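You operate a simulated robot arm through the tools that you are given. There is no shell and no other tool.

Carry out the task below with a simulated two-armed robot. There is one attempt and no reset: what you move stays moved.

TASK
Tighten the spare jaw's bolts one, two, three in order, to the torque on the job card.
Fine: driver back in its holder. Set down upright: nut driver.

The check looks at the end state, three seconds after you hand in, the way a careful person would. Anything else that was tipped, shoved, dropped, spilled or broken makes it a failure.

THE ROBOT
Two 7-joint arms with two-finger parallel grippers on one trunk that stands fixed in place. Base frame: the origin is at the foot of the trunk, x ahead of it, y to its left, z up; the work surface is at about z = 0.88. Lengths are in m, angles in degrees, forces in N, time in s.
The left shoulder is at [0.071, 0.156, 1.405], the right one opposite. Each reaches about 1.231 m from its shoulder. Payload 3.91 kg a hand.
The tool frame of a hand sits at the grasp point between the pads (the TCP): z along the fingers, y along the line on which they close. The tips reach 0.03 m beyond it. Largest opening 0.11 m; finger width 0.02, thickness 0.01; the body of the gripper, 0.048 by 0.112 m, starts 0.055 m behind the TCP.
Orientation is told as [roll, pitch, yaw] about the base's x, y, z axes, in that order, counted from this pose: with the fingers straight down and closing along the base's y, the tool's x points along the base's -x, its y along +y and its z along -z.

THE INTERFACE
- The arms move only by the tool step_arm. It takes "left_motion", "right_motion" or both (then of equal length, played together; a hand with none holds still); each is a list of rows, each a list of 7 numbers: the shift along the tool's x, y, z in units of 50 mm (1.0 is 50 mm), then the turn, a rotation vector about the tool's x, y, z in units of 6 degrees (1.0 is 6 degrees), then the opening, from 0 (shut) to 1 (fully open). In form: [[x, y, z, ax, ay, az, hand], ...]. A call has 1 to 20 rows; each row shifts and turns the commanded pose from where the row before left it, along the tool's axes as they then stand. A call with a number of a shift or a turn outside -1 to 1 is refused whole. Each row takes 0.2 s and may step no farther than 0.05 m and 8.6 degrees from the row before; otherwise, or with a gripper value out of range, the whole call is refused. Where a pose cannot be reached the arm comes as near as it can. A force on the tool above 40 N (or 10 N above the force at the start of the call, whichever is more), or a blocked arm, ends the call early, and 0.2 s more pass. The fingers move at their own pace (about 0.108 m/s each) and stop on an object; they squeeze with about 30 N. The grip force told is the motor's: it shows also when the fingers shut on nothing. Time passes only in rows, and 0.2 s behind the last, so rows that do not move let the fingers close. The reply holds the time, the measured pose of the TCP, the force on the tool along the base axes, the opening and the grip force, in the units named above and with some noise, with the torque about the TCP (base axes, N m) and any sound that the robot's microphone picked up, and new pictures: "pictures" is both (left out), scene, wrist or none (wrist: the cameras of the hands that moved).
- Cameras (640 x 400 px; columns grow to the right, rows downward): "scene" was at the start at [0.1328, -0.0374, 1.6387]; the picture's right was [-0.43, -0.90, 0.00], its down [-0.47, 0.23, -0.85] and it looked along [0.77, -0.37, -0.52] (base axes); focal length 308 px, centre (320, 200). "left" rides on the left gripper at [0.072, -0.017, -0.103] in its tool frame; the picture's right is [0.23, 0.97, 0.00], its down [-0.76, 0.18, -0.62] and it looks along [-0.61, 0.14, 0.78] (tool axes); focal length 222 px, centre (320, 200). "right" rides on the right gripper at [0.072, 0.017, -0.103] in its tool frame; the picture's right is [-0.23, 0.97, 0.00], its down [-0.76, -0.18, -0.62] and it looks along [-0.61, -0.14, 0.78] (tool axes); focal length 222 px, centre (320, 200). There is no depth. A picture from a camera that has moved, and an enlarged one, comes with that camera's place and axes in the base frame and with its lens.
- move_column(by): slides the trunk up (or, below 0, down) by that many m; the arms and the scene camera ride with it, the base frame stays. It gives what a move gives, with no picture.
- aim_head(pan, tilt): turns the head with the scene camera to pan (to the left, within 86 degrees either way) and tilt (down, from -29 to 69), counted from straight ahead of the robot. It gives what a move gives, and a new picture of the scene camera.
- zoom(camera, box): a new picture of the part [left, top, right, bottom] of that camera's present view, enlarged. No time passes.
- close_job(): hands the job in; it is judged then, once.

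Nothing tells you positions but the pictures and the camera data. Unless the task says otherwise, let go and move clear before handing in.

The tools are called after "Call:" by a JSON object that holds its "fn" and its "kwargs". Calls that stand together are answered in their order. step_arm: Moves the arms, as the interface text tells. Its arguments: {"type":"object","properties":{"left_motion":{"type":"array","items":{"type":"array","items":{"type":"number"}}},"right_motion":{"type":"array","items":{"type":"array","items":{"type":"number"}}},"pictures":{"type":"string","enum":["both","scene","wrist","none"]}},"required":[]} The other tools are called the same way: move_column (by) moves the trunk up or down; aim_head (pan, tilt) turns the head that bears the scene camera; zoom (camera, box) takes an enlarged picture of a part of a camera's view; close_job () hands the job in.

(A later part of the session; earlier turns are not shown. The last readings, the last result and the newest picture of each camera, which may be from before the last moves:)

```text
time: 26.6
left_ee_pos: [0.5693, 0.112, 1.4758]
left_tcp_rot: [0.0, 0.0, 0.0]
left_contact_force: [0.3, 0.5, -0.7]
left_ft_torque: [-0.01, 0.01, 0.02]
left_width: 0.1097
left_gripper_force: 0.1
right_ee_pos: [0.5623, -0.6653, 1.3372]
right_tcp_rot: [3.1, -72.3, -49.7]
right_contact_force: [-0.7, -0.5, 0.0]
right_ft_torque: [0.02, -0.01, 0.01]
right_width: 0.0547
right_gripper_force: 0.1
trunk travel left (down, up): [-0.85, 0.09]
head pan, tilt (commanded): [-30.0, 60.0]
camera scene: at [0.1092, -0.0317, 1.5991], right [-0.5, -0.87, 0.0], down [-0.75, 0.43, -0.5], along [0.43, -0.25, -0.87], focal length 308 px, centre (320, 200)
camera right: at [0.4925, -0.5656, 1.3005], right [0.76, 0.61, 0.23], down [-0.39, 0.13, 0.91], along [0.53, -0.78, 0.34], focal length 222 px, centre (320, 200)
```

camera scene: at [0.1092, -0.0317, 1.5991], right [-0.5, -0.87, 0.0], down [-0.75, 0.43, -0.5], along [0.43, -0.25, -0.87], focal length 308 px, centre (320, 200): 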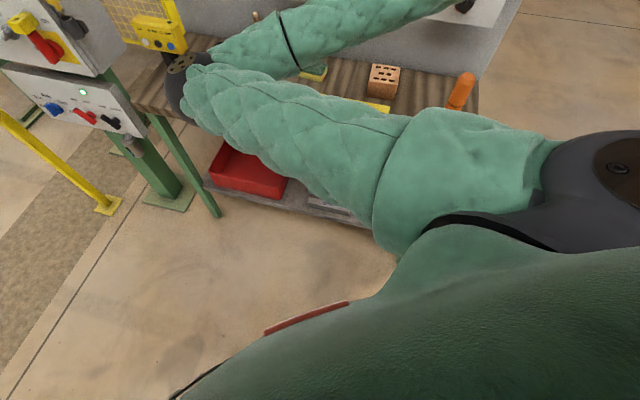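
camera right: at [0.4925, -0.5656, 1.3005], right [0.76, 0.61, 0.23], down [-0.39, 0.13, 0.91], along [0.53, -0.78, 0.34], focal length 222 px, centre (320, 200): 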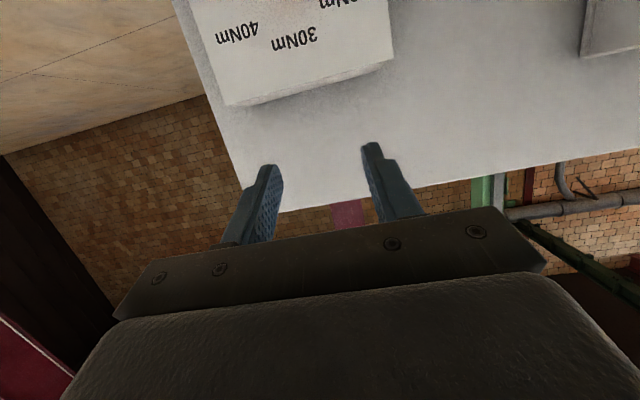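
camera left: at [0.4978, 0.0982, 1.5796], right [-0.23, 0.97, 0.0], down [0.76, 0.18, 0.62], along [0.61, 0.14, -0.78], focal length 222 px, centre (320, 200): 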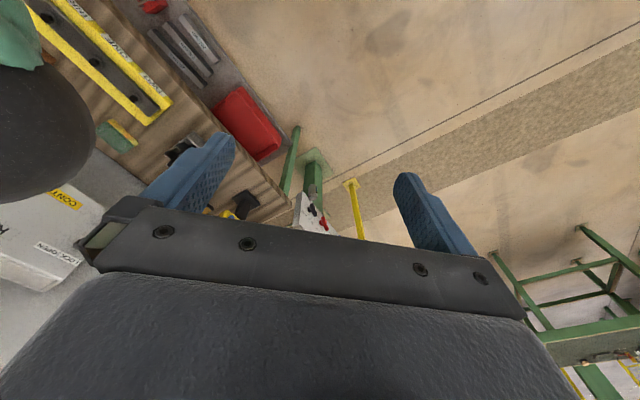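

The hand is clear again at z≈1.34. I'll correct its orientation to 30° below horizontal and raise it 5 cm, then lower the trunk by 15 cm.

Call:
{"fn": "step_arm", "kwargs": {"right_motion": [[0, 0, 0, -0.068, 0.686, -0.087, 0.5], [0, 0, 0, -0.068, 0.686, -0.087, 0.5], [0, 0, 0, -0.068, 0.686, -0.087, 0.5], [-0.866, 0, -0.49, 0, 0, 0, 0.5]], "pictures": "none"}}

Call:
{"fn": "move_column", "kwargs": {"by": -0.15}}

Call:
{"fn": "aim_head", "kwargs": {"pan": -40, "tilt": 35}}

```text
time: 27.6
left_ee_pos: [0.5686, 0.1141, 1.4757]
left_tcp_rot: [0.0, -0.1, 0.0]
left_contact_force: [-0.1, -0.2, -0.3]
left_ft_torque: [-0.03, -0.03, -0.01]
left_width: 0.1099
left_gripper_force: 0.1
right_ee_pos: [0.5601, -0.6654, 1.3869]
right_tcp_rot: [-0.1, -60.0, -45.0]
right_contact_force: [-0.2, -1.1, 0.7]
right_ft_torque: [-0.03, -0.01, 0.01]
right_width: 0.0547
right_gripper_force: 0.0
trunk travel left (down, up): [-0.85, 0.09]
head pan, tilt (commanded): [-30.0, 60.0]
```

```text
time: 29.4
left_ee_pos: [0.5711, 0.1118, 1.3275]
left_tcp_rot: [0.0, 0.0, 0.0]
left_contact_force: [0.0, 0.2, 0.2]
left_ft_torque: [-0.01, 0.05, 0.02]
left_width: 0.11
left_gripper_force: 0.1
right_ee_pos: [0.561, -0.6658, 1.2363]
right_tcp_rot: [-0.1, -60.0, -45.0]
right_contact_force: [0.2, -0.1, 0.0]
right_ft_torque: [0.04, 0.02, -0.01]
right_width: 0.0549
right_gripper_force: 0.0
trunk travel left (down, up): [-0.7, 0.24]
head pan, tilt (commanded): [-30.0, 60.0]
```

```text
time: 30.3
left_ee_pos: [0.5711, 0.1125, 1.3256]
left_tcp_rot: [0.0, 0.0, 0.0]
left_contact_force: [0.4, -0.3, -0.4]
left_ft_torque: [-0.02, 0.01, -0.01]
left_width: 0.1101
left_gripper_force: 0.0
right_ee_pos: [0.5614, -0.6659, 1.236]
right_tcp_rot: [-0.1, -59.9, -45.0]
right_contact_force: [-0.4, 0.5, 0.3]
right_ft_torque: [-0.01, 0.01, 0.0]
right_width: 0.0548
right_gripper_force: 0.1
trunk travel left (down, up): [-0.7, 0.24]
head pan, tilt (commanded): [-40.0, 35.0]
camera scene: at [0.1191, -0.055, 1.4833], right [-0.64, -0.77, 0.0], down [-0.44, 0.37, -0.82], along [0.63, -0.53, -0.57], focal length 308 px, centre (320, 200)
```

scene: 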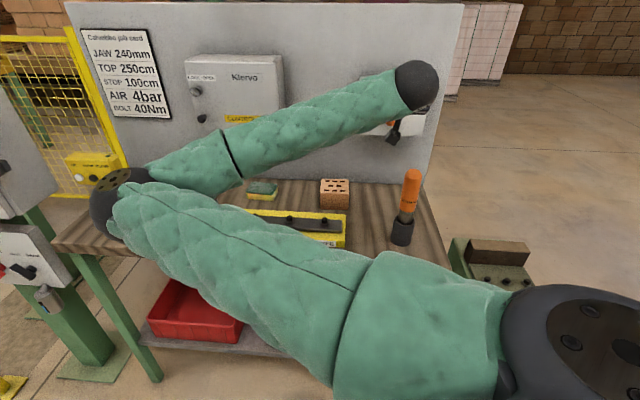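

The pose is tracked exactly now. I'll move to 8 cm short of the knob, fingers straddling it horizontally; closing on the slanted wing will turn it upright, and then I can roll it on to 40.

Call:
{"fn": "step_arm", "kwargs": {"right_motion": [[-0.04, -0.151, 0.571, 0, 0, 0, 0.5], [-0.04, -0.151, 0.571, 0, 0, 0, 0.5]], "pictures": "both"}}

```text
time: 30.9
left_ee_pos: [0.5712, 0.1112, 1.3258]
left_tcp_rot: [-0.1, 0.0, 0.0]
left_contact_force: [0.9, 0.3, -0.5]
left_ft_torque: [0.0, -0.03, 0.01]
left_width: 0.1099
left_gripper_force: 0.0
right_ee_pos: [0.5891, -0.7141, 1.2105]
right_tcp_rot: [-0.1, -60.0, -45.1]
right_contact_force: [0.3, -0.4, -0.3]
right_ft_torque: [-0.02, -0.02, -0.04]
right_width: 0.0549
right_gripper_force: 0.1
trunk travel left (down, up): [-0.7, 0.24]
head pan, tilt (commanded): [-40.0, 35.0]
camera scene: at [0.1194, -0.0559, 1.4833], right [-0.64, -0.77, 0.0], down [-0.44, 0.37, -0.82], along [0.63, -0.53, -0.57], focal length 308 px, centre (320, 200)
camera right: at [0.5126, -0.6146, 1.201], right [0.77, 0.61, 0.2], down [-0.24, -0.01, 0.97], along [0.59, -0.8, 0.13], focal length 222 px, centre (320, 200)
```

scene: 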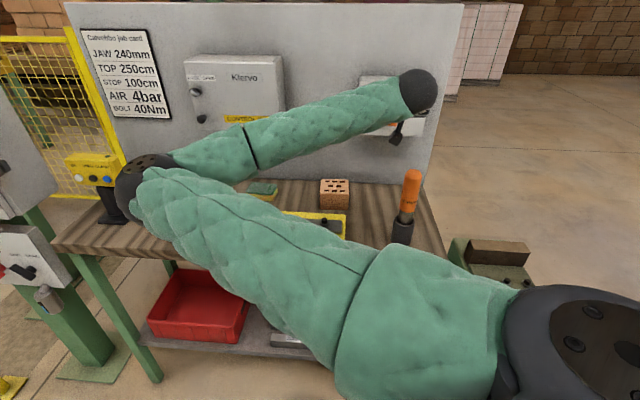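
right: 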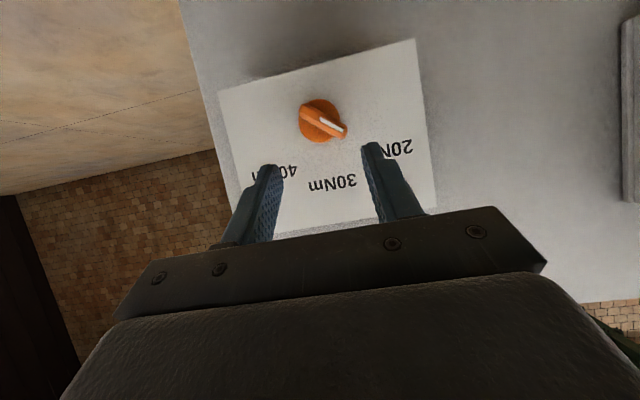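

The knob lies centred between the finger lines. I'll advance 6 cm along the fingers and check before the last bit.

Call:
{"fn": "step_arm", "kwargs": {"right_motion": [[0, 0, 0.4, 0, 0, 0, 0.5], [0, 0, 0.4, 0, 0, 0, 0.5], [0, 0, 0.4, 0, 0, 0, 0.5]], "pictures": "wrist"}}

```text
time: 31.7
left_ee_pos: [0.5727, 0.1118, 1.3261]
left_tcp_rot: [0.0, 0.0, -0.1]
left_contact_force: [0.0, -0.8, 0.4]
left_ft_torque: [0.0, 0.03, 0.02]
left_width: 0.11
left_gripper_force: 0.0
right_ee_pos: [0.6249, -0.7478, 1.1812]
right_tcp_rot: [-0.1, -60.0, -45.2]
right_contact_force: [0.2, 0.6, -0.4]
right_ft_torque: [0.01, -0.03, -0.02]
right_width: 0.0549
right_gripper_force: 0.0
trunk travel left (down, up): [-0.7, 0.24]
head pan, tilt (commanded): [-40.0, 35.0]
camera right: at [0.5484, -0.6489, 1.1712], right [0.77, 0.61, 0.2], down [-0.24, -0.01, 0.97], along [0.59, -0.8, 0.13], focal length 222 px, centre (320, 200)
```

right: 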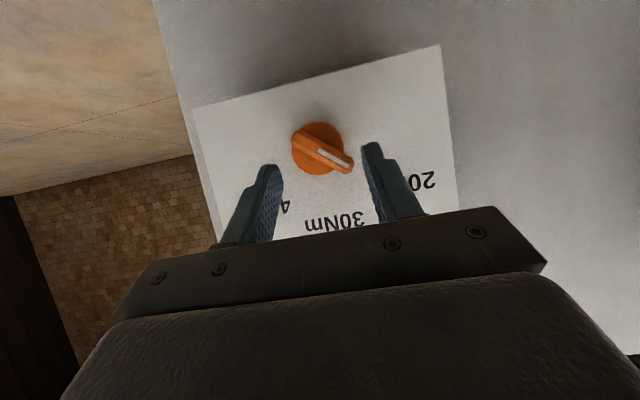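

The wing is centred between the fingertips. I'll advance the last 1.8 cm in small steps.

Call:
{"fn": "step_arm", "kwargs": {"right_motion": [[0, 0, 0.12, 0, 0, 0, 0.5], [0, 0, 0.12, 0, 0, 0, 0.5], [0, 0, 0.11, 0, 0, 0, 0.5]], "pictures": "wrist"}}

```text
time: 32.5
left_ee_pos: [0.5707, 0.1146, 1.3264]
left_tcp_rot: [0.1, 0.0, 0.0]
left_contact_force: [0.0, -0.2, 0.1]
left_ft_torque: [0.0, -0.01, -0.01]
left_width: 0.1099
left_gripper_force: 0.1
right_ee_pos: [0.6346, -0.7601, 1.1727]
right_tcp_rot: [-0.1, -59.8, -45.1]
right_contact_force: [0.1, -0.2, -0.1]
right_ft_torque: [0.0, 0.01, 0.01]
right_width: 0.0547
right_gripper_force: 0.1
trunk travel left (down, up): [-0.7, 0.24]
head pan, tilt (commanded): [-40.0, 35.0]
camera right: at [0.5582, -0.6596, 1.1621], right [0.77, 0.61, 0.2], down [-0.24, -0.01, 0.97], along [0.59, -0.79, 0.13], focal length 222 px, centre (320, 200)
```

right: 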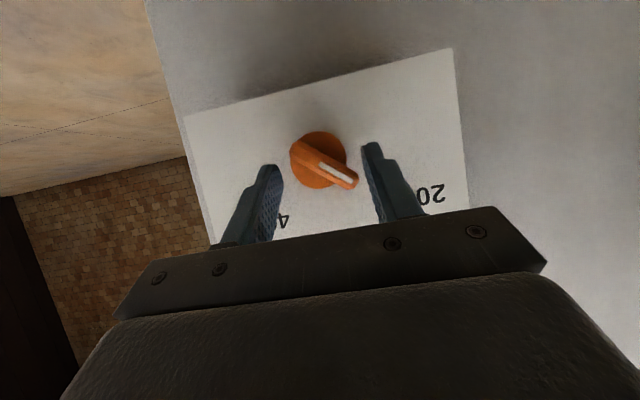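

I'll zoom in to judge how the wing sits relative to the fingertips.

Call:
{"fn": "zoom", "kwargs": {"camera": "right", "box": [230, 110, 430, 235]}}

Call:
{"fn": "zoom", "kwargs": {"camera": "scene", "box": [340, 50, 460, 160]}}

```text
3.20 times, centred on (330, 172) of right
camera zoom: at [0.5582, -0.6596, 1.1621], right [0.77, 0.61, 0.2], down [-0.24, -0.01, 0.97], along [0.59, -0.79, 0.13], focal length 711 px, centre (288, 288)
```

zoom: 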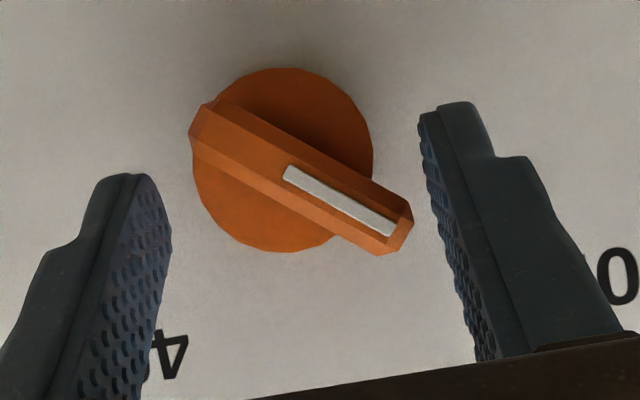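

```text
3.64 times, centred on (400, 105) of scene
camera zoom: at [0.119, -0.0551, 1.4834], right [-0.64, -0.77, 0.0], down [-0.44, 0.37, -0.82], along [0.63, -0.53, -0.57], focal length 1119 px, centre (29, 546)
```

zoom: 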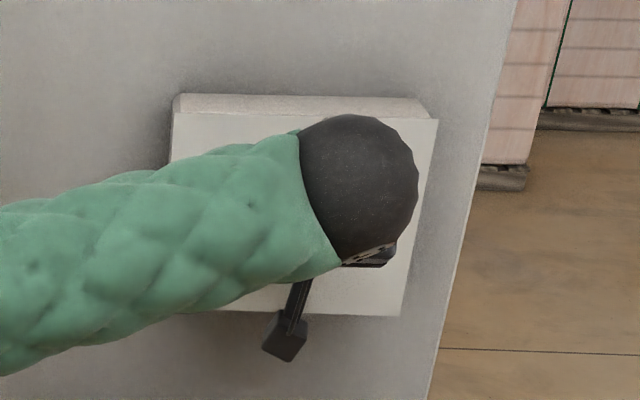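

The wing is about 5 cm long and sits between the pads. I'll go 4 mm deeper and close to turn it upright.

Call:
{"fn": "step_arm", "kwargs": {"right_motion": [[0, 0, 0.08, 0, 0, 0, 0.5], [0, 0, 0, 0, 0, 0, 0.3], [0, 0, 0, 0, 0, 0, 0.2], [0, 0, 0, 0, 0, 0, 0.1], [0, 0, 0, 0, 0, 0, 0.05], [0, 0, 0, 0, 0, 0, 0.05]], "pictures": "wrist"}}

```text
time: 33.9
left_ee_pos: [0.5712, 0.1132, 1.3259]
left_tcp_rot: [-0.1, -0.1, 0.0]
left_contact_force: [0.1, -0.3, 0.6]
left_ft_torque: [-0.02, 0.01, 0.01]
left_width: 0.11
left_gripper_force: 0.0
right_ee_pos: [0.6394, -0.7618, 1.1712]
right_tcp_rot: [-0.2, -60.0, -44.9]
right_contact_force: [15.5, 0.2, 11.4]
right_ft_torque: [0.05, -0.16, -0.31]
right_width: 0.0458
right_gripper_force: 44.4
trunk travel left (down, up): [-0.7, 0.24]
head pan, tilt (commanded): [-40.0, 35.0]
camera right: at [0.562, -0.6611, 1.1606], right [0.77, 0.61, 0.2], down [-0.24, -0.01, 0.97], along [0.59, -0.79, 0.14], focal length 222 px, centre (320, 200)
```

right: 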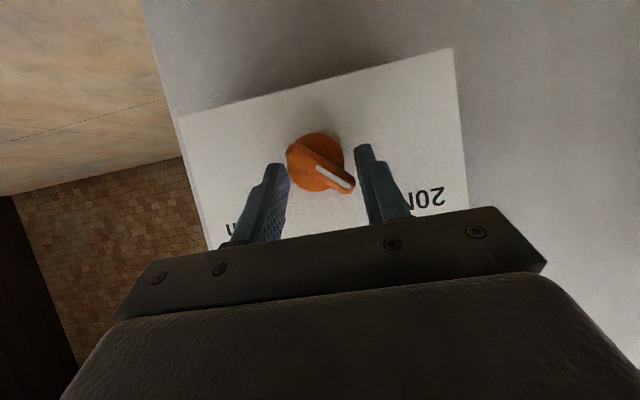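

The fingers stopped at 46 mm, so I think the tips are so deep that they grip the round base disc instead of the wing. I'll open, back off about 1 cm, and look again.

Call:
{"fn": "step_arm", "kwargs": {"right_motion": [[0, 0, 0, 0, 0, 0, 0.5], [0, 0, 0, 0, 0, 0, 0.55], [0, 0, -0.2, 0, 0, 0, 0.55]], "pictures": "none"}}

Call:
{"fn": "zoom", "kwargs": {"camera": "right", "box": [230, 110, 430, 235]}}

```text
time: 34.7
left_ee_pos: [0.5688, 0.1131, 1.3275]
left_tcp_rot: [0.0, 0.0, -0.1]
left_contact_force: [-0.1, -0.3, 0.2]
left_ft_torque: [-0.02, -0.01, 0.0]
left_width: 0.1099
left_gripper_force: 0.1
right_ee_pos: [0.6301, -0.7575, 1.1758]
right_tcp_rot: [0.0, -59.9, -45.1]
right_contact_force: [0.8, 0.8, -0.2]
right_ft_torque: [-0.03, 0.03, 0.0]
right_width: 0.0604
right_gripper_force: 0.0
trunk travel left (down, up): [-0.7, 0.24]
head pan, tilt (commanded): [-40.0, 35.0]
```

```text
3.20 times, centred on (330, 172) of right
camera zoom: at [0.5539, -0.656, 1.1656], right [0.77, 0.61, 0.2], down [-0.24, -0.01, 0.97], along [0.59, -0.79, 0.13], focal length 711 px, centre (288, 288)
```

zoom: 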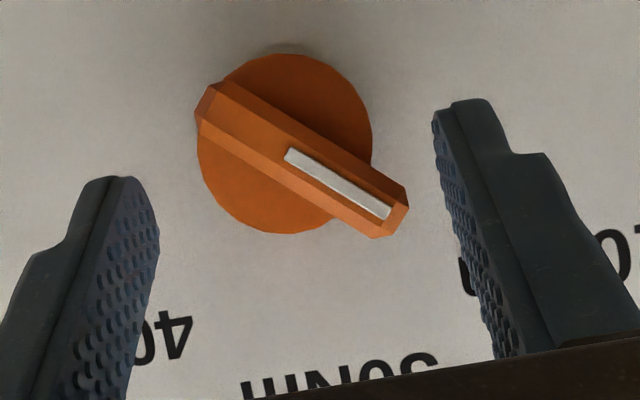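

The pointer end is longer than the back end, and the finger pressed its end cap along the wing axis, which gives no turning torque. I'll back off and roll the hand -45° so the pads lie along the wing's flanks. That should be reachable now with the lower trunk.

Call:
{"fn": "step_arm", "kwargs": {"right_motion": [[0, 0, -0.6, 0, 0, 0, 0.6], [0, 0, -0.6, 0, 0, 0, 0.6], [0, 0, 0, 0.5, 0, -0.866, 0.6], [0, 0, 0, 0.5, 0, -0.866, 0.6], [0, 0, 0, 0.5, 0, -0.866, 0.6], [0, 0, 0, 0.5, 0, -0.866, 0.6], [0, 0, 0, 0.5, 0, -0.866, 0.6], [0, 0, 0, 0.5, 0, -0.866, 0.6], [0, 0, 0, 0.5, 0, -0.866, 0.6], [0, 0, 0, 0.25, 0, -0.433, 0.6]], "pictures": "both"}}

```text
time: 36.9
left_ee_pos: [0.5702, 0.1122, 1.325]
left_tcp_rot: [0.1, 0.0, 0.1]
left_contact_force: [0.4, 0.5, -0.3]
left_ft_torque: [-0.01, 0.01, -0.01]
left_width: 0.1104
left_gripper_force: 0.1
right_ee_pos: [0.5939, -0.7191, 1.2044]
right_tcp_rot: [-63.5, -37.6, 5.7]
right_contact_force: [0.8, -0.2, -0.5]
right_ft_torque: [0.02, 0.0, -0.01]
right_width: 0.0659
right_gripper_force: 0.0
trunk travel left (down, up): [-0.7, 0.24]
head pan, tilt (commanded): [-40.0, 35.0]
camera scene: at [0.1191, -0.0551, 1.4834], right [-0.64, -0.77, 0.0], down [-0.44, 0.37, -0.82], along [0.63, -0.53, -0.57], focal length 308 px, centre (320, 200)
camera right: at [0.5082, -0.6282, 1.1871], right [0.67, 0.5, -0.55], down [0.29, 0.51, 0.81], along [0.69, -0.7, 0.19], focal length 222 px, centre (320, 200)
```

scene: 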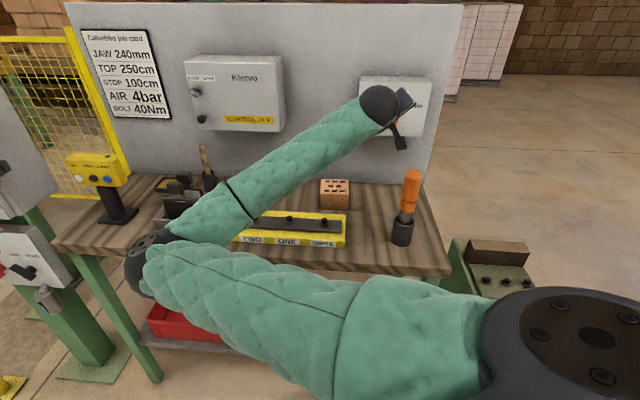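
right: 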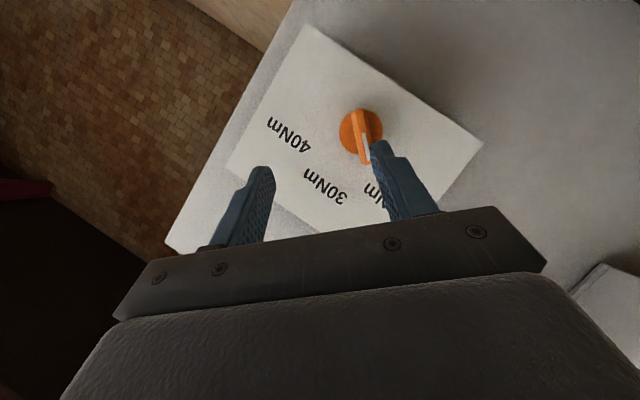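

The -45° roll is tracked exactly this time and the wing now lies square between the pads. I'll centre the hand on the knob, 4 cm short.

Call:
{"fn": "step_arm", "kwargs": {"right_motion": [[-0.054, 0.31, 0.149, 0, 0, 0, 0.6], [-0.054, 0.31, 0.149, 0, 0, 0, 0.6]], "pictures": "wrist"}}

```text
time: 37.5
left_ee_pos: [0.5705, 0.1121, 1.3257]
left_tcp_rot: [0.0, 0.0, 0.0]
left_contact_force: [-0.6, -0.1, 0.4]
left_ft_torque: [0.01, -0.02, 0.02]
left_width: 0.1097
left_gripper_force: 0.1
right_ee_pos: [0.6206, -0.7161, 1.1802]
right_tcp_rot: [-63.6, -37.7, 5.7]
right_contact_force: [1.1, 0.1, -0.9]
right_ft_torque: [-0.03, -0.05, -0.02]
right_width: 0.0659
right_gripper_force: 0.0
trunk travel left (down, up): [-0.7, 0.24]
head pan, tilt (commanded): [-40.0, 35.0]
camera right: at [0.5339, -0.6253, 1.1621], right [0.67, 0.5, -0.55], down [0.29, 0.51, 0.81], along [0.69, -0.7, 0.19], focal length 222 px, centre (320, 200)
```

right: 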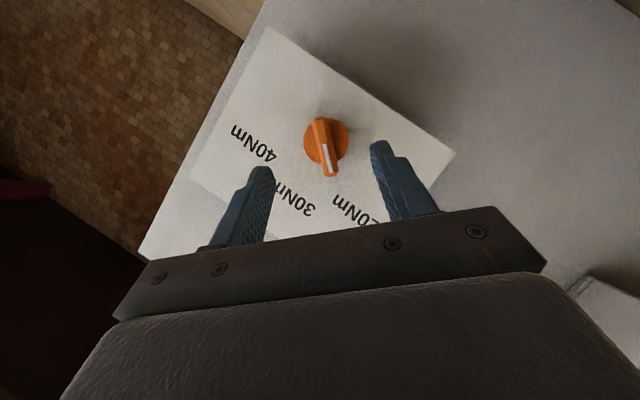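

The wing is centred between the fingers. I'll advance 3 cm and check the depth.

Call:
{"fn": "step_arm", "kwargs": {"right_motion": [[0, 0, 0.3, 0, 0, 0, 0.6], [0, 0, 0.3, 0, 0, 0, 0.6]], "pictures": "none"}}

Call:
{"fn": "zoom", "kwargs": {"camera": "right", "box": [220, 100, 420, 225]}}

```text
time: 38.1
left_ee_pos: [0.5698, 0.1114, 1.3258]
left_tcp_rot: [-0.1, 0.0, 0.1]
left_contact_force: [-0.5, -0.7, -0.3]
left_ft_torque: [-0.02, 0.0, -0.01]
left_width: 0.1101
left_gripper_force: 0.1
right_ee_pos: [0.6306, -0.7429, 1.1701]
right_tcp_rot: [-63.4, -37.7, 5.7]
right_contact_force: [-0.5, -0.2, 0.1]
right_ft_torque: [0.0, 0.02, 0.01]
right_width: 0.0661
right_gripper_force: 0.1
trunk travel left (down, up): [-0.7, 0.24]
head pan, tilt (commanded): [-40.0, 35.0]
```

```text
3.20 times, centred on (320, 162) of right
camera zoom: at [0.5448, -0.6517, 1.1517], right [0.67, 0.5, -0.55], down [0.29, 0.51, 0.81], along [0.69, -0.7, 0.19], focal length 711 px, centre (320, 320)
```

zoom: 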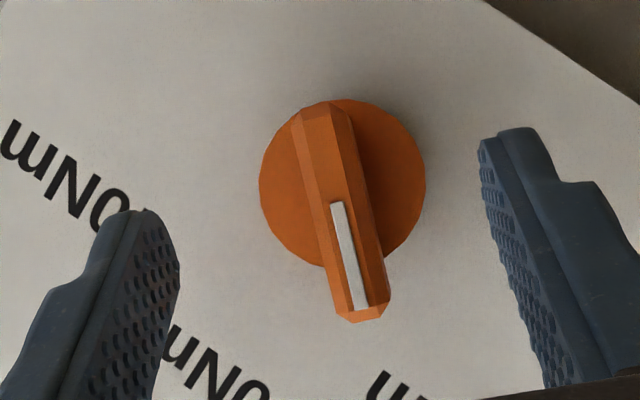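

The wing sits neatly between the pads. I'll advance 1 cm more and close gently on it.

Call:
{"fn": "step_arm", "kwargs": {"right_motion": [[0, 0, 0.2, 0, 0, 0, 0.6], [0, 0, 0, 0, 0, 0, 0.4], [0, 0, 0, 0, 0, 0, 0.2], [0, 0, 0, 0, 0, 0, 0.1], [0, 0, 0, 0, 0, 0, 0.0], [0, 0, 0, 0, 0, 0, 0.0]], "pictures": "none"}}

Call:
{"fn": "zoom", "kwargs": {"camera": "right", "box": [220, 100, 420, 225]}}

```text
time: 39.5
left_ee_pos: [0.5716, 0.1132, 1.3243]
left_tcp_rot: [0.0, 0.1, 0.1]
left_contact_force: [-0.3, 0.1, 1.0]
left_ft_torque: [0.0, 0.0, 0.0]
left_width: 0.1099
left_gripper_force: 0.1
right_ee_pos: [0.6386, -0.7497, 1.1645]
right_tcp_rot: [-63.2, -37.5, 5.8]
right_contact_force: [2.3, 23.7, -24.4]
right_ft_torque: [-0.02, -0.62, 1.04]
right_width: 0.012
right_gripper_force: 44.5
trunk travel left (down, up): [-0.7, 0.24]
head pan, tilt (commanded): [-40.0, 35.0]
```

```text
3.20 times, centred on (320, 162) of right
camera zoom: at [0.5508, -0.6588, 1.1468], right [0.66, 0.51, -0.55], down [0.29, 0.51, 0.81], along [0.69, -0.7, 0.19], focal length 711 px, centre (320, 320)
```

zoom: 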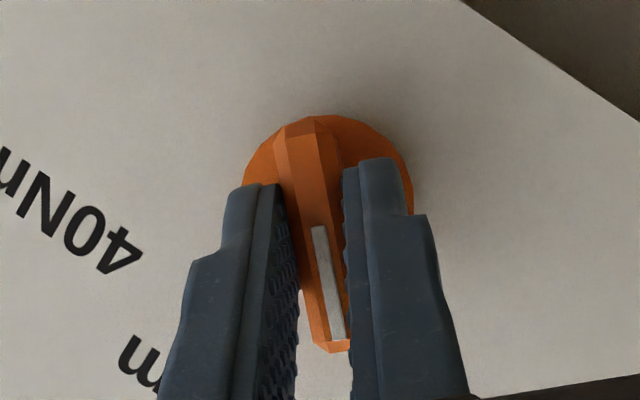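

The pads hold the wing (12 mm wide) with some sideways load from being ~5 mm off centre. I'll relieve that offset, then check the load.

Call:
{"fn": "step_arm", "kwargs": {"right_motion": [[0, 0.09, 0, 0, 0, 0, 0.0], [0, 0, 0, 0, 0, 0, 0.0]], "pictures": "none"}}

```text
time: 40.1
left_ee_pos: [0.5728, 0.1107, 1.3259]
left_tcp_rot: [-0.1, 0.0, -0.1]
left_contact_force: [1.0, -0.2, -0.2]
left_ft_torque: [-0.01, 0.0, 0.0]
left_width: 0.1101
left_gripper_force: 0.0
right_ee_pos: [0.6374, -0.7498, 1.1648]
right_tcp_rot: [-63.6, -37.7, 5.7]
right_contact_force: [8.1, 3.8, -2.6]
right_ft_torque: [0.94, 0.74, -0.72]
right_width: 0.012
right_gripper_force: 45.3
trunk travel left (down, up): [-0.7, 0.24]
head pan, tilt (commanded): [-40.0, 35.0]
```

The side load is gone. Now I turn the knob clockwise about its axis, 8 rows of 6° first.

Call:
{"fn": "step_arm", "kwargs": {"right_motion": [[0, -0.022, 0, -0.5, 0, 0.866, 0], [0, -0.022, 0, -0.5, 0, 0.866, 0], [0, -0.022, 0, -0.5, 0, 0.866, 0], [0, -0.022, 0, -0.5, 0, 0.866, 0], [0, -0.022, 0, -0.5, 0, 0.866, 0], [0, -0.022, 0, -0.5, 0, 0.866, 0], [0, -0.022, 0, -0.5, 0, 0.866, 0], [0, -0.022, 0, -0.5, 0, 0.866, 0]], "pictures": "wrist"}}

```text
time: 42.0
left_ee_pos: [0.5685, 0.1115, 1.326]
left_tcp_rot: [0.0, 0.1, -0.1]
left_contact_force: [-0.2, -0.3, -0.6]
left_ft_torque: [-0.02, -0.03, 0.02]
left_width: 0.11
left_gripper_force: 0.0
right_ee_pos: [0.6296, -0.7581, 1.1688]
right_tcp_rot: [5.7, -60.1, -50.3]
right_contact_force: [-6.3, -10.8, 6.8]
right_ft_torque: [0.18, 0.45, 0.35]
right_width: 0.0121
right_gripper_force: 45.2
trunk travel left (down, up): [-0.7, 0.24]
head pan, tilt (commanded): [-40.0, 35.0]
stopped in row 8 (right hand): the force on the tool passed its limit at 42 N (the readings are from after the stop); the commanded pose is now the measured one
camera right: at [0.5533, -0.6562, 1.1593], right [0.76, 0.6, 0.25], down [-0.28, -0.04, 0.96], along [0.58, -0.8, 0.13], focal length 222 px, centre (320, 200)
```

right: 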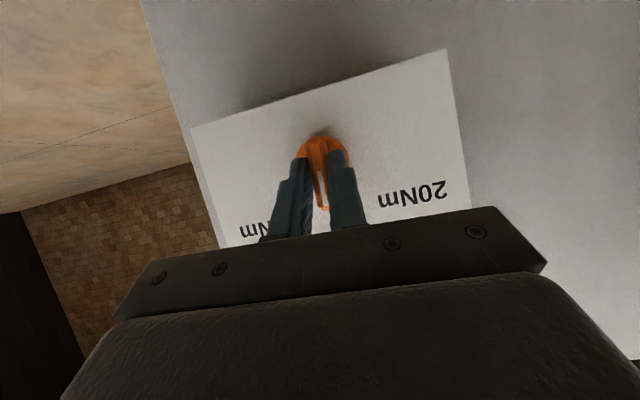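

The knob turned with the hand to about 30Nm; the force built up because the pivot lies a little lower than I assumed (about z=1.154). I'll continue with the corrected pivot.

Call:
{"fn": "step_arm", "kwargs": {"right_motion": [[0, -0.02, 0, 0, 0, 0, 0], [0, -0.032, 0, -0.5, 0, 0.866, 0], [0, -0.032, 0, -0.5, 0, 0.866, 0], [0, -0.032, 0, -0.5, 0, 0.866, 0], [0, -0.032, 0, -0.5, 0, 0.866, 0]], "pictures": "wrist"}}

```text
time: 43.2
left_ee_pos: [0.5703, 0.1119, 1.3274]
left_tcp_rot: [0.0, -0.2, 0.1]
left_contact_force: [0.5, 0.2, -0.3]
left_ft_torque: [-0.02, 0.01, 0.0]
left_width: 0.1099
left_gripper_force: 0.0
right_ee_pos: [0.6241, -0.7619, 1.1685]
right_tcp_rot: [45.7, -50.6, -83.5]
right_contact_force: [-2.9, -8.9, 5.8]
right_ft_torque: [-0.16, -0.1, 0.08]
right_width: 0.0119
right_gripper_force: 44.7
trunk travel left (down, up): [-0.7, 0.24]
head pan, tilt (commanded): [-40.0, 35.0]
camera right: at [0.5507, -0.6587, 1.166], right [0.63, 0.47, 0.62], down [-0.54, -0.31, 0.78], along [0.56, -0.83, 0.06], focal length 222 px, centre (320, 200)
```

right: 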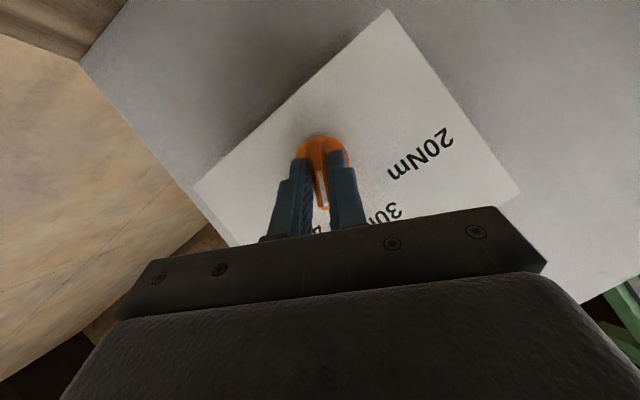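

It's following smoothly at about +27°. I'll turn the last 18–20° to the 40Nm position.

Call:
{"fn": "step_arm", "kwargs": {"right_motion": [[0, -0.035, 0, -0.5, 0, 0.866, 0], [0, -0.035, 0, -0.5, 0, 0.866, 0], [0, -0.035, 0, -0.5, 0, 0.866, 0], [0, -0.01, 0, -0.17, 0, 0.29, 0]], "pictures": "both"}}

```text
time: 44.2
left_ee_pos: [0.5699, 0.1123, 1.3258]
left_tcp_rot: [0.0, 0.0, 0.1]
left_contact_force: [0.6, -0.1, 0.9]
left_ft_torque: [0.01, -0.03, 0.01]
left_width: 0.11
left_gripper_force: 0.1
right_ee_pos: [0.6218, -0.7642, 1.1645]
right_tcp_rot: [65.2, -36.3, -96.9]
right_contact_force: [3.1, -8.0, 8.6]
right_ft_torque: [0.15, 0.01, 0.37]
right_width: 0.0119
right_gripper_force: 45.3
trunk travel left (down, up): [-0.7, 0.24]
head pan, tilt (commanded): [-40.0, 35.0]
camera scene: at [0.1189, -0.0554, 1.4834], right [-0.64, -0.77, 0.0], down [-0.44, 0.37, -0.82], along [0.63, -0.53, -0.57], focal length 308 px, centre (320, 200)
camera right: at [0.5475, -0.6617, 1.17], right [0.45, 0.29, 0.85], down [-0.7, -0.47, 0.53], along [0.55, -0.83, -0.01], focal length 222 px, centre (320, 200)
```

scene: 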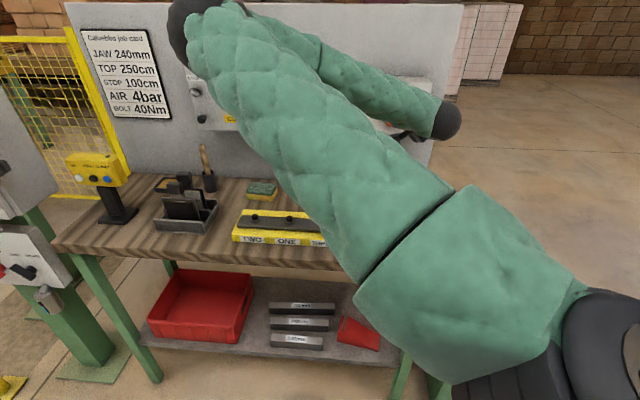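
right: 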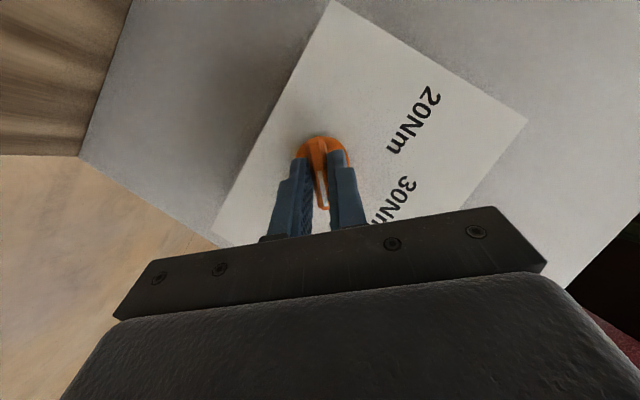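

The hand has rolled to about +47°. I'll open, back off along the fingers and check where the knob points.

Call:
{"fn": "step_arm", "kwargs": {"right_motion": [[0, 0, 0, 0, 0, 0, 0.3], [0, 0, 0, 0, 0, 0, 0.6], [0, 0, -0.4, 0, 0, 0, 0.6], [0, 0, -0.6, 0, 0, 0, 0.6], [0, 0, -0.6, 0, 0, 0, 0.6]], "pictures": "wrist"}}

Call:
{"fn": "zoom", "kwargs": {"camera": "right", "box": [200, 30, 440, 180]}}

```text
time: 45.4
left_ee_pos: [0.569, 0.1126, 1.3261]
left_tcp_rot: [0.0, -0.1, 0.1]
left_contact_force: [-0.4, 0.4, -0.5]
left_ft_torque: [0.0, -0.04, 0.0]
left_width: 0.11
left_gripper_force: 0.0
right_ee_pos: [0.5518, -0.7349, 1.1925]
right_tcp_rot: [65.1, -36.3, -96.9]
right_contact_force: [0.1, 0.9, -0.1]
right_ft_torque: [-0.01, 0.0, 0.01]
right_width: 0.0662
right_gripper_force: 0.0
trunk travel left (down, up): [-0.7, 0.24]
head pan, tilt (commanded): [-40.0, 35.0]
camera right: at [0.4769, -0.633, 1.1976], right [0.45, 0.29, 0.85], down [-0.7, -0.47, 0.53], along [0.55, -0.83, -0.01], focal length 222 px, centre (320, 200)
```

right: 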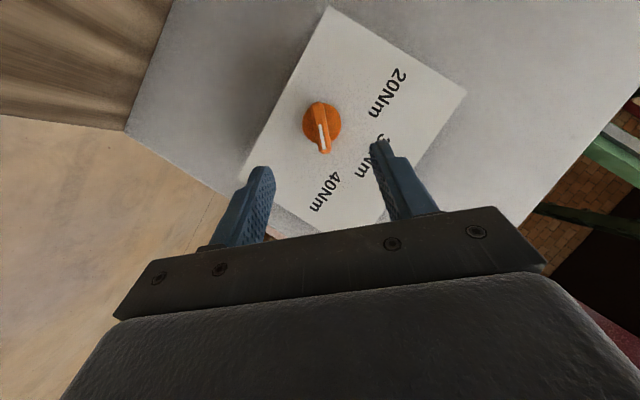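

```text
2.67 times, centred on (320, 105) of right
camera zoom: at [0.4769, -0.633, 1.1976], right [0.45, 0.29, 0.85], down [-0.7, -0.47, 0.53], along [0.55, -0.83, -0.01], focal length 592 px, centre (320, 453)
```

zoom: 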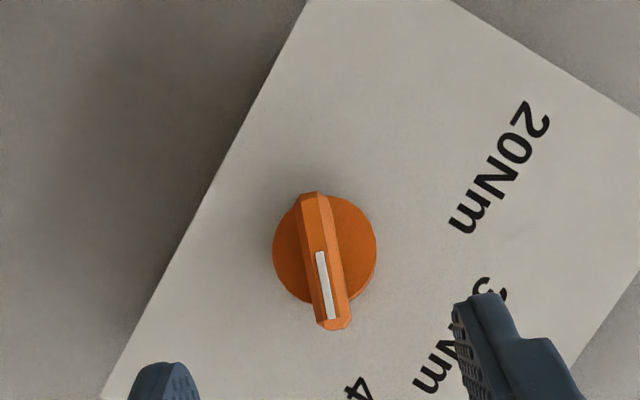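

The knob now points at 40Nm, at +45° exactly mirroring its first position at 20Nm. Next I raise the hand, undo the roll and turn the fingers down to fetch the driver.

Call:
{"fn": "step_arm", "kwargs": {"right_motion": [[-0.6, 0.69, -0.35, 0, 0, 0, 0.6], [-0.6, 0.69, -0.35, 0, 0, 0, 0.6], [-0.6, 0.69, -0.35, 0, 0, 0, 0.6], [-0.6, 0.69, -0.35, 0, 0, 0, 0.6], [0, 0, 0, 0.5, 0, -0.866, 0.8], [0, 0, 0, 0.5, 0, -0.866, 0.8], [0, 0, 0, 0.5, 0, -0.866, 0.8], [0, 0, 0, 0.5, 0, -0.866, 0.8], [0, 0, 0, 0.5, 0, -0.866, 0.8], [0, 0, 0, 0.5, 0, -0.866, 0.8], [0, 0, 0, 0.5, 0, -0.866, 0.8], [0, 0, 0, 0.5, 0, -0.866, 0.8]], "pictures": "scene"}}

```text
time: 48.0
left_ee_pos: [0.5712, 0.1122, 1.3253]
left_tcp_rot: [0.1, 0.0, 0.0]
left_contact_force: [-0.3, -0.5, -0.6]
left_ft_torque: [-0.02, 0.05, 0.01]
left_width: 0.1101
left_gripper_force: 0.1
right_ee_pos: [0.5469, -0.7397, 1.3871]
right_tcp_rot: [-2.4, -60.1, -43.1]
right_contact_force: [0.2, 0.4, 0.1]
right_ft_torque: [-0.01, -0.02, 0.0]
right_width: 0.0881
right_gripper_force: 0.0
trunk travel left (down, up): [-0.7, 0.24]
head pan, tilt (commanded): [-40.0, 35.0]
camera scene: at [0.1196, -0.0548, 1.4834], right [-0.64, -0.77, 0.0], down [-0.44, 0.37, -0.82], along [0.63, -0.53, -0.57], focal length 308 px, centre (320, 200)
```

scene: 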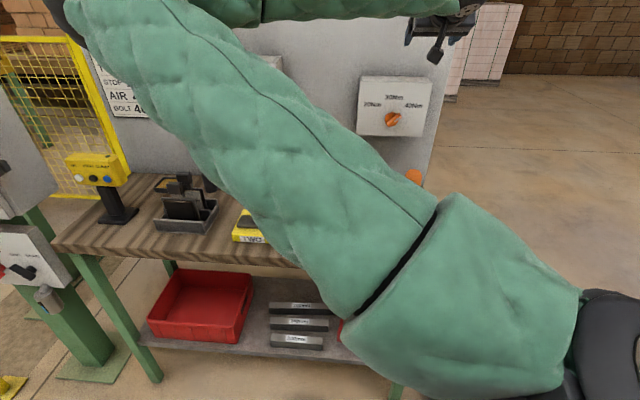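

The knob's seen at 40Nm from here too. Now I turn the fingers straight down (60° about tool y).

Call:
{"fn": "step_arm", "kwargs": {"right_motion": [[0, 0, 0, 0, 1, 0, 0.8], [0, 0, 0, 0, 1, 0, 0.8], [0, 0, 0, 0, 1, 0, 0.8], [0, 0, 0, 0, 1, 0, 0.8], [0, 0, 0, 0, 1, 0, 0.8], [0, 0, 0, 0, 1, 0, 0.8], [0, 0, 0, 0, 1, 0, 0.8], [0, 0, 0, 0, 1, 0, 0.8], [0, 0, 0, 0, 1, 0, 0.8], [0, 0, 0, 0, 1, 0, 0.8]], "pictures": "both"}}

Call:
{"fn": "zoom", "kwargs": {"camera": "scene", "box": [340, 60, 450, 150]}}

```text
time: 50.2
left_ee_pos: [0.5708, 0.1105, 1.3246]
left_tcp_rot: [0.1, 0.0, 0.0]
left_contact_force: [-0.5, 0.2, -0.6]
left_ft_torque: [0.0, 0.02, -0.01]
left_width: 0.1101
left_gripper_force: 0.2
right_ee_pos: [0.5466, -0.7412, 1.3856]
right_tcp_rot: [-1.2, 0.2, -45.2]
right_contact_force: [0.0, 0.2, 0.6]
right_ft_torque: [0.03, -0.03, 0.01]
right_width: 0.088
right_gripper_force: 0.0
trunk travel left (down, up): [-0.7, 0.24]
head pan, tilt (commanded): [-40.0, 35.0]
camera scene: at [0.1196, -0.0562, 1.4833], right [-0.64, -0.77, 0.0], down [-0.44, 0.37, -0.82], along [0.63, -0.53, -0.57], focal length 308 px, centre (320, 200)
camera right: at [0.5096, -0.6775, 1.4899], right [0.85, 0.52, -0.02], down [0.42, -0.66, 0.63], along [0.32, -0.54, -0.78], focal length 222 px, centre (320, 200)
```

scene: 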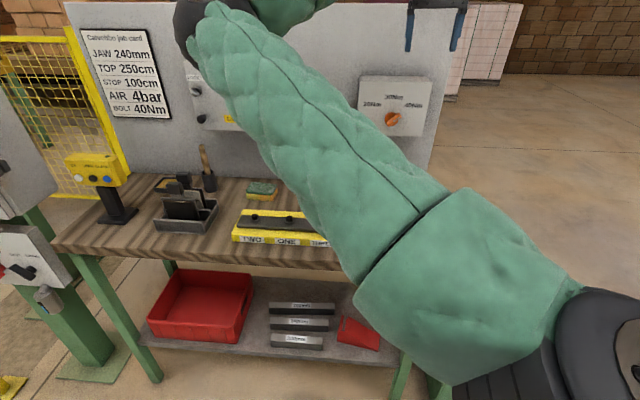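
right: 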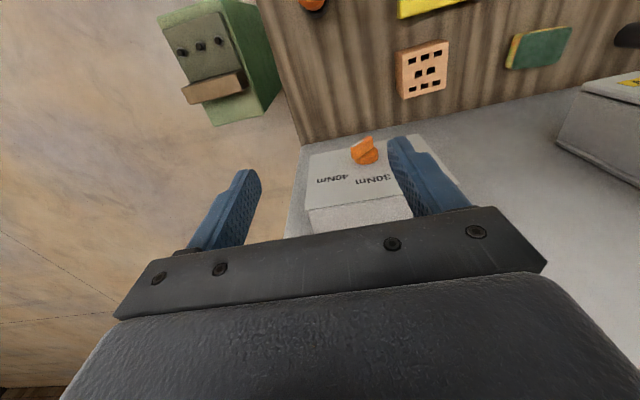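

```text
4.44 times, centred on (395, 105) of scene
camera zoom: at [0.1196, -0.0562, 1.4833], right [-0.64, -0.77, 0.0], down [-0.44, 0.37, -0.82], along [0.63, -0.53, -0.57], focal length 1367 px, centre (-13, 622)
```

zoom: 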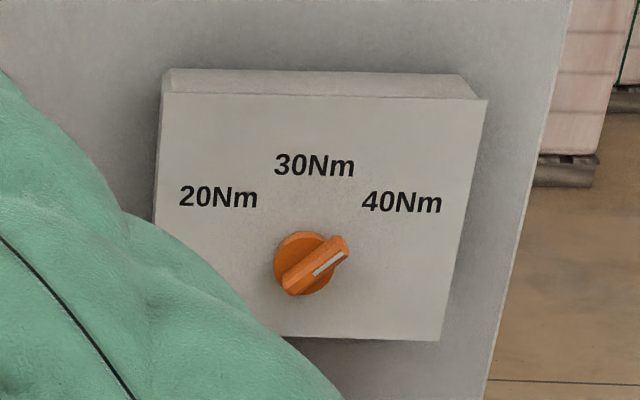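

The knob clearly points to 40Nm. Now I bring the hand, fingers down, over the driver while staying at z≈1.385.

Call:
{"fn": "step_arm", "kwargs": {"right_motion": [[0.72, 0.05, 0, -0.2, -0.03, 0, 0.8], [0.72, 0.05, 0, 0, 0, 0, 0.8], [0.72, 0.05, 0, 0, 0, 0, 0.8]], "pictures": "wrist"}}

```text
time: 51.0
left_ee_pos: [0.5702, 0.1133, 1.3261]
left_tcp_rot: [-0.1, 0.0, 0.0]
left_contact_force: [0.1, 0.5, -0.1]
left_ft_torque: [-0.04, 0.0, 0.02]
left_width: 0.11
left_gripper_force: 0.1
right_ee_pos: [0.4753, -0.6558, 1.388]
right_tcp_rot: [0.0, -0.3, -45.2]
right_contact_force: [-0.2, 0.7, -0.8]
right_ft_torque: [-0.01, 0.01, -0.04]
right_width: 0.0878
right_gripper_force: 0.0
trunk travel left (down, up): [-0.7, 0.24]
head pan, tilt (commanded): [-40.0, 35.0]
camera right: at [0.4365, -0.5943, 1.4917], right [0.85, 0.53, 0.0], down [0.41, -0.66, 0.63], along [0.33, -0.53, -0.78], focal length 222 px, centre (320, 200)
```

right: 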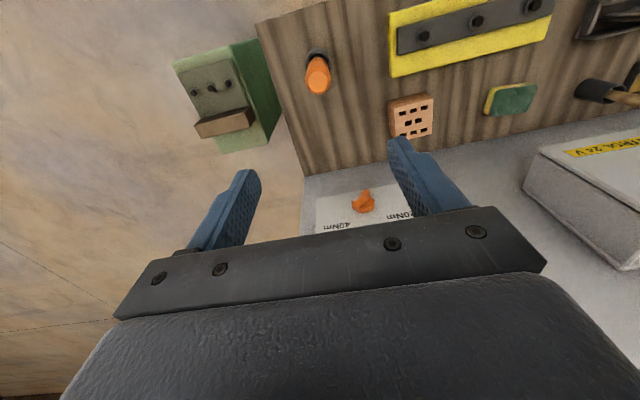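

The driver's top sits right under the TCP in this view. I'll zoom for precision on the driver and the bolts.

Call:
{"fn": "zoom", "kwargs": {"camera": "right", "box": [260, 20, 420, 120]}}

Call:
{"fn": "zoom", "kwargs": {"camera": "right", "box": [380, 0, 560, 110]}}

```text
4.00 times, centred on (340, 70) of right
camera zoom: at [0.4365, -0.5943, 1.4917], right [0.85, 0.53, 0.0], down [0.41, -0.66, 0.63], along [0.33, -0.53, -0.78], focal length 888 px, centre (240, 720)
```

zoom: 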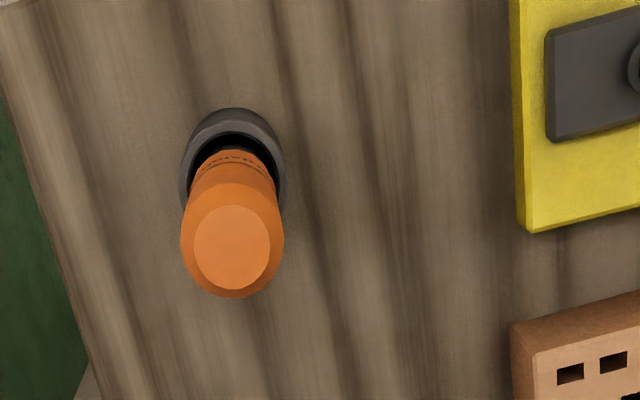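

```text
3.56 times, centred on (470, 55) of right
camera zoom: at [0.4365, -0.5943, 1.4917], right [0.85, 0.53, 0.0], down [0.41, -0.66, 0.63], along [0.33, -0.53, -0.78], focal length 790 px, centre (-213, 716)
```

zoom: 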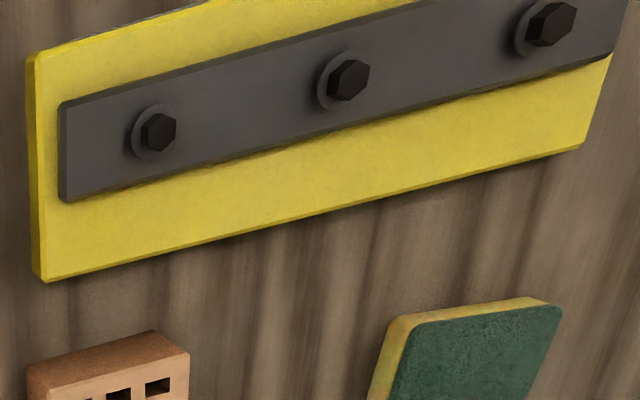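

The driver axis is at about [0.4735,-0.657], 41 mm across at the handle. Before gripping I'll test how far the wrist turns, so I have room for clockwise tightening: first counter-clockwise by 90°.

Call:
{"fn": "step_arm", "kwargs": {"right_motion": [[0, -0.04, 0, 0, 0, -1, 0.8], [0, 0, 0, 0, 0, -1, 0.8], [0, 0, 0, 0, 0, -1, 0.8], [0, 0, 0, 0, 0, -1, 0.8], [0, 0, 0, 0, 0, -1, 0.8], [0, 0, 0, 0, 0, -1, 0.8], [0, 0, 0, 0, 0, -1, 0.8], [0, 0, 0, 0, 0, -1, 0.8], [0, 0, 0, 0, 0, -1, 0.8], [0, 0, 0, 0, 0, -1, 0.8], [0, 0, 0, 0, 0, -1, 0.8], [0, 0, 0, 0, 0, -1, 0.8], [0, 0, 0, 0, 0, -1, 0.8], [0, 0, 0, 0, 0, -1, 0.8], [0, 0, 0, 0, 0, -1, 0.8]], "pictures": "both"}}

```text
time: 54.2
left_ee_pos: [0.5709, 0.1121, 1.3257]
left_tcp_rot: [0.0, 0.0, 0.0]
left_contact_force: [0.0, 0.8, -0.3]
left_ft_torque: [0.0, 0.01, 0.02]
left_width: 0.1101
left_gripper_force: 0.0
right_ee_pos: [0.4754, -0.6597, 1.3862]
right_tcp_rot: [-0.4, -0.3, 45.0]
right_contact_force: [-0.7, 0.5, 0.3]
right_ft_torque: [-0.02, 0.02, 0.03]
right_width: 0.0878
right_gripper_force: 0.0
trunk travel left (down, up): [-0.7, 0.24]
head pan, tilt (commanded): [-40.0, 35.0]
camera scene: at [0.119, -0.0551, 1.4834], right [-0.64, -0.77, 0.0], down [-0.44, 0.37, -0.82], along [0.63, -0.53, -0.57], focal length 308 px, centre (320, 200)
camera right: at [0.4109, -0.6995, 1.49], right [-0.53, 0.85, 0.0], down [0.66, 0.41, 0.63], along [0.53, 0.33, -0.78], focal length 222 px, centre (320, 200)
```

scene: 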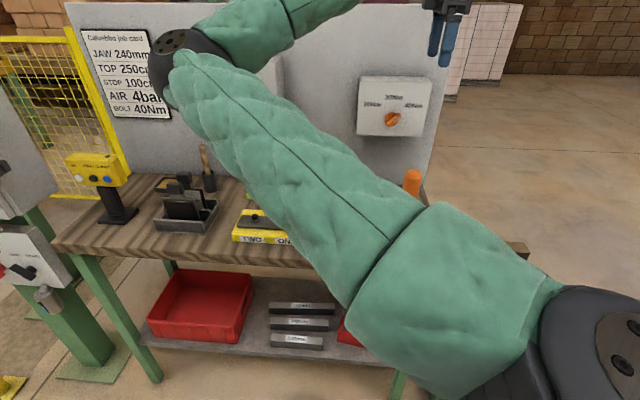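
right: 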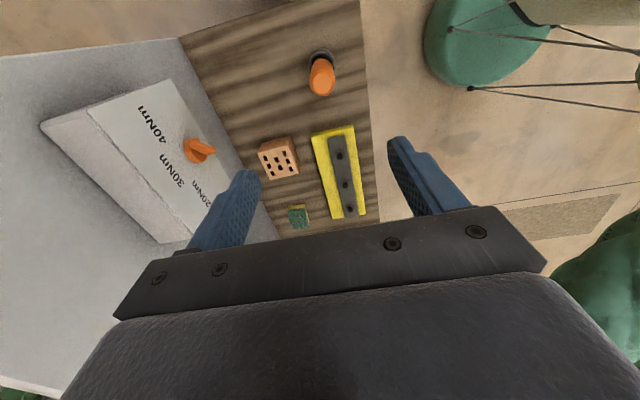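

The wrist turns to +45° yaw freely and this view along the bench is good. I'll measure the driver and bolts again from here.

Call:
{"fn": "zoom", "kwargs": {"camera": "right", "box": [260, 30, 420, 130]}}

Call:
{"fn": "zoom", "kwargs": {"camera": "right", "box": [260, 110, 420, 230]}}

```text
4.00 times, centred on (340, 80) of right
camera zoom: at [0.4109, -0.6995, 1.49], right [-0.53, 0.85, 0.0], down [0.66, 0.41, 0.63], along [0.53, 0.33, -0.78], focal length 888 px, centre (240, 680)
```

zoom: 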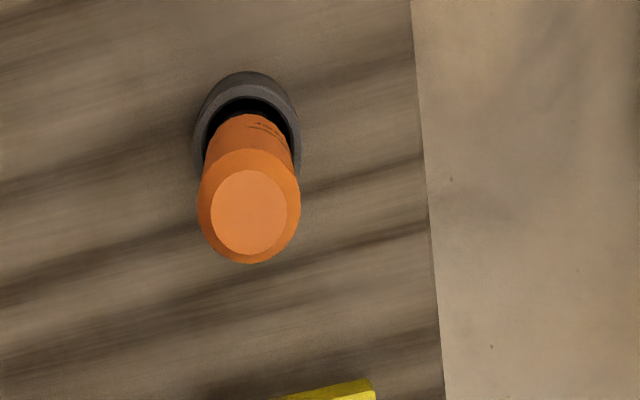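

```text
3.33 times, centred on (340, 170) of right
camera zoom: at [0.4109, -0.6995, 1.49], right [-0.53, 0.85, 0.0], down [0.66, 0.41, 0.63], along [0.53, 0.33, -0.78], focal length 740 px, centre (253, 300)
```

zoom: 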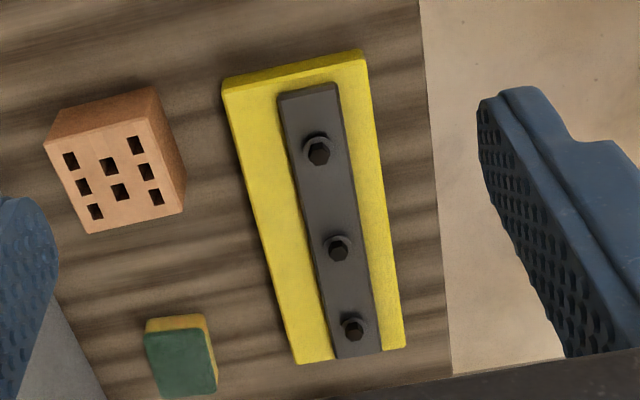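

Triangulated: driver axis at [0.472,-0.656] with its top at z≈1.105. Bolts are ONE [0.688,-0.438], TWO [0.755,-0.371] and THREE [0.621,-0.505], with heads at z≈0.955. I'll centre over the driver and descend to just above it.

Call:
{"fn": "step_arm", "kwargs": {"right_motion": [[0, 0.1, 0.9, 0, 0, 0, 0.9], [0, 0, 1, 0, 0, 0, 0.9], [0, 0, 1, 0, 0, 0, 0.9], [0, 0, 1, 0, 0, 0, 0.9]], "pictures": "wrist"}}

Call:
{"fn": "zoom", "kwargs": {"camera": "right", "box": [220, 40, 440, 190]}}

```text
time: 55.2
left_ee_pos: [0.5716, 0.1115, 1.3253]
left_tcp_rot: [-0.1, -0.1, 0.0]
left_contact_force: [-0.2, 0.9, 0.1]
left_ft_torque: [0.01, 0.05, -0.02]
left_width: 0.11
left_gripper_force: 0.1
right_ee_pos: [0.4722, -0.6552, 1.1932]
right_tcp_rot: [-0.2, -0.1, 44.8]
right_contact_force: [0.0, 0.9, -0.6]
right_ft_torque: [0.01, 0.0, -0.02]
right_width: 0.0992
right_gripper_force: 0.1
trunk travel left (down, up): [-0.7, 0.24]
head pan, tilt (commanded): [-40.0, 35.0]
camera right: at [0.409, -0.6947, 1.2975], right [-0.53, 0.85, 0.0], down [0.66, 0.41, 0.62], along [0.53, 0.33, -0.78], focal length 222 px, centre (320, 200)
```

right: 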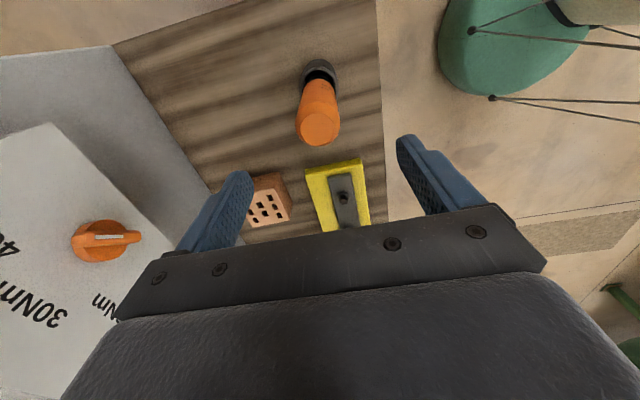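

```text
2.67 times, centred on (330, 115) of right
camera zoom: at [0.409, -0.6947, 1.2975], right [-0.53, 0.85, 0.0], down [0.66, 0.41, 0.62], along [0.53, 0.33, -0.78], focal length 592 px, centre (293, 427)
```

zoom: 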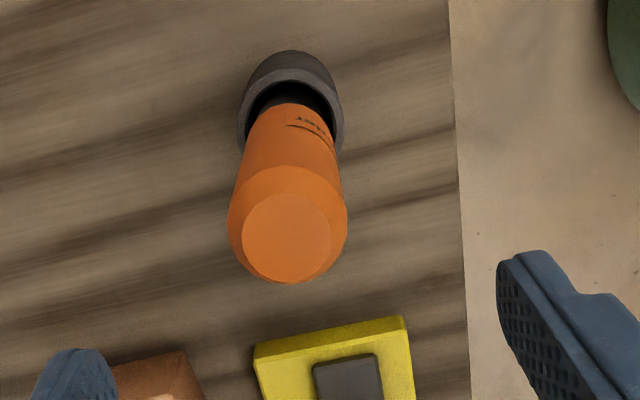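

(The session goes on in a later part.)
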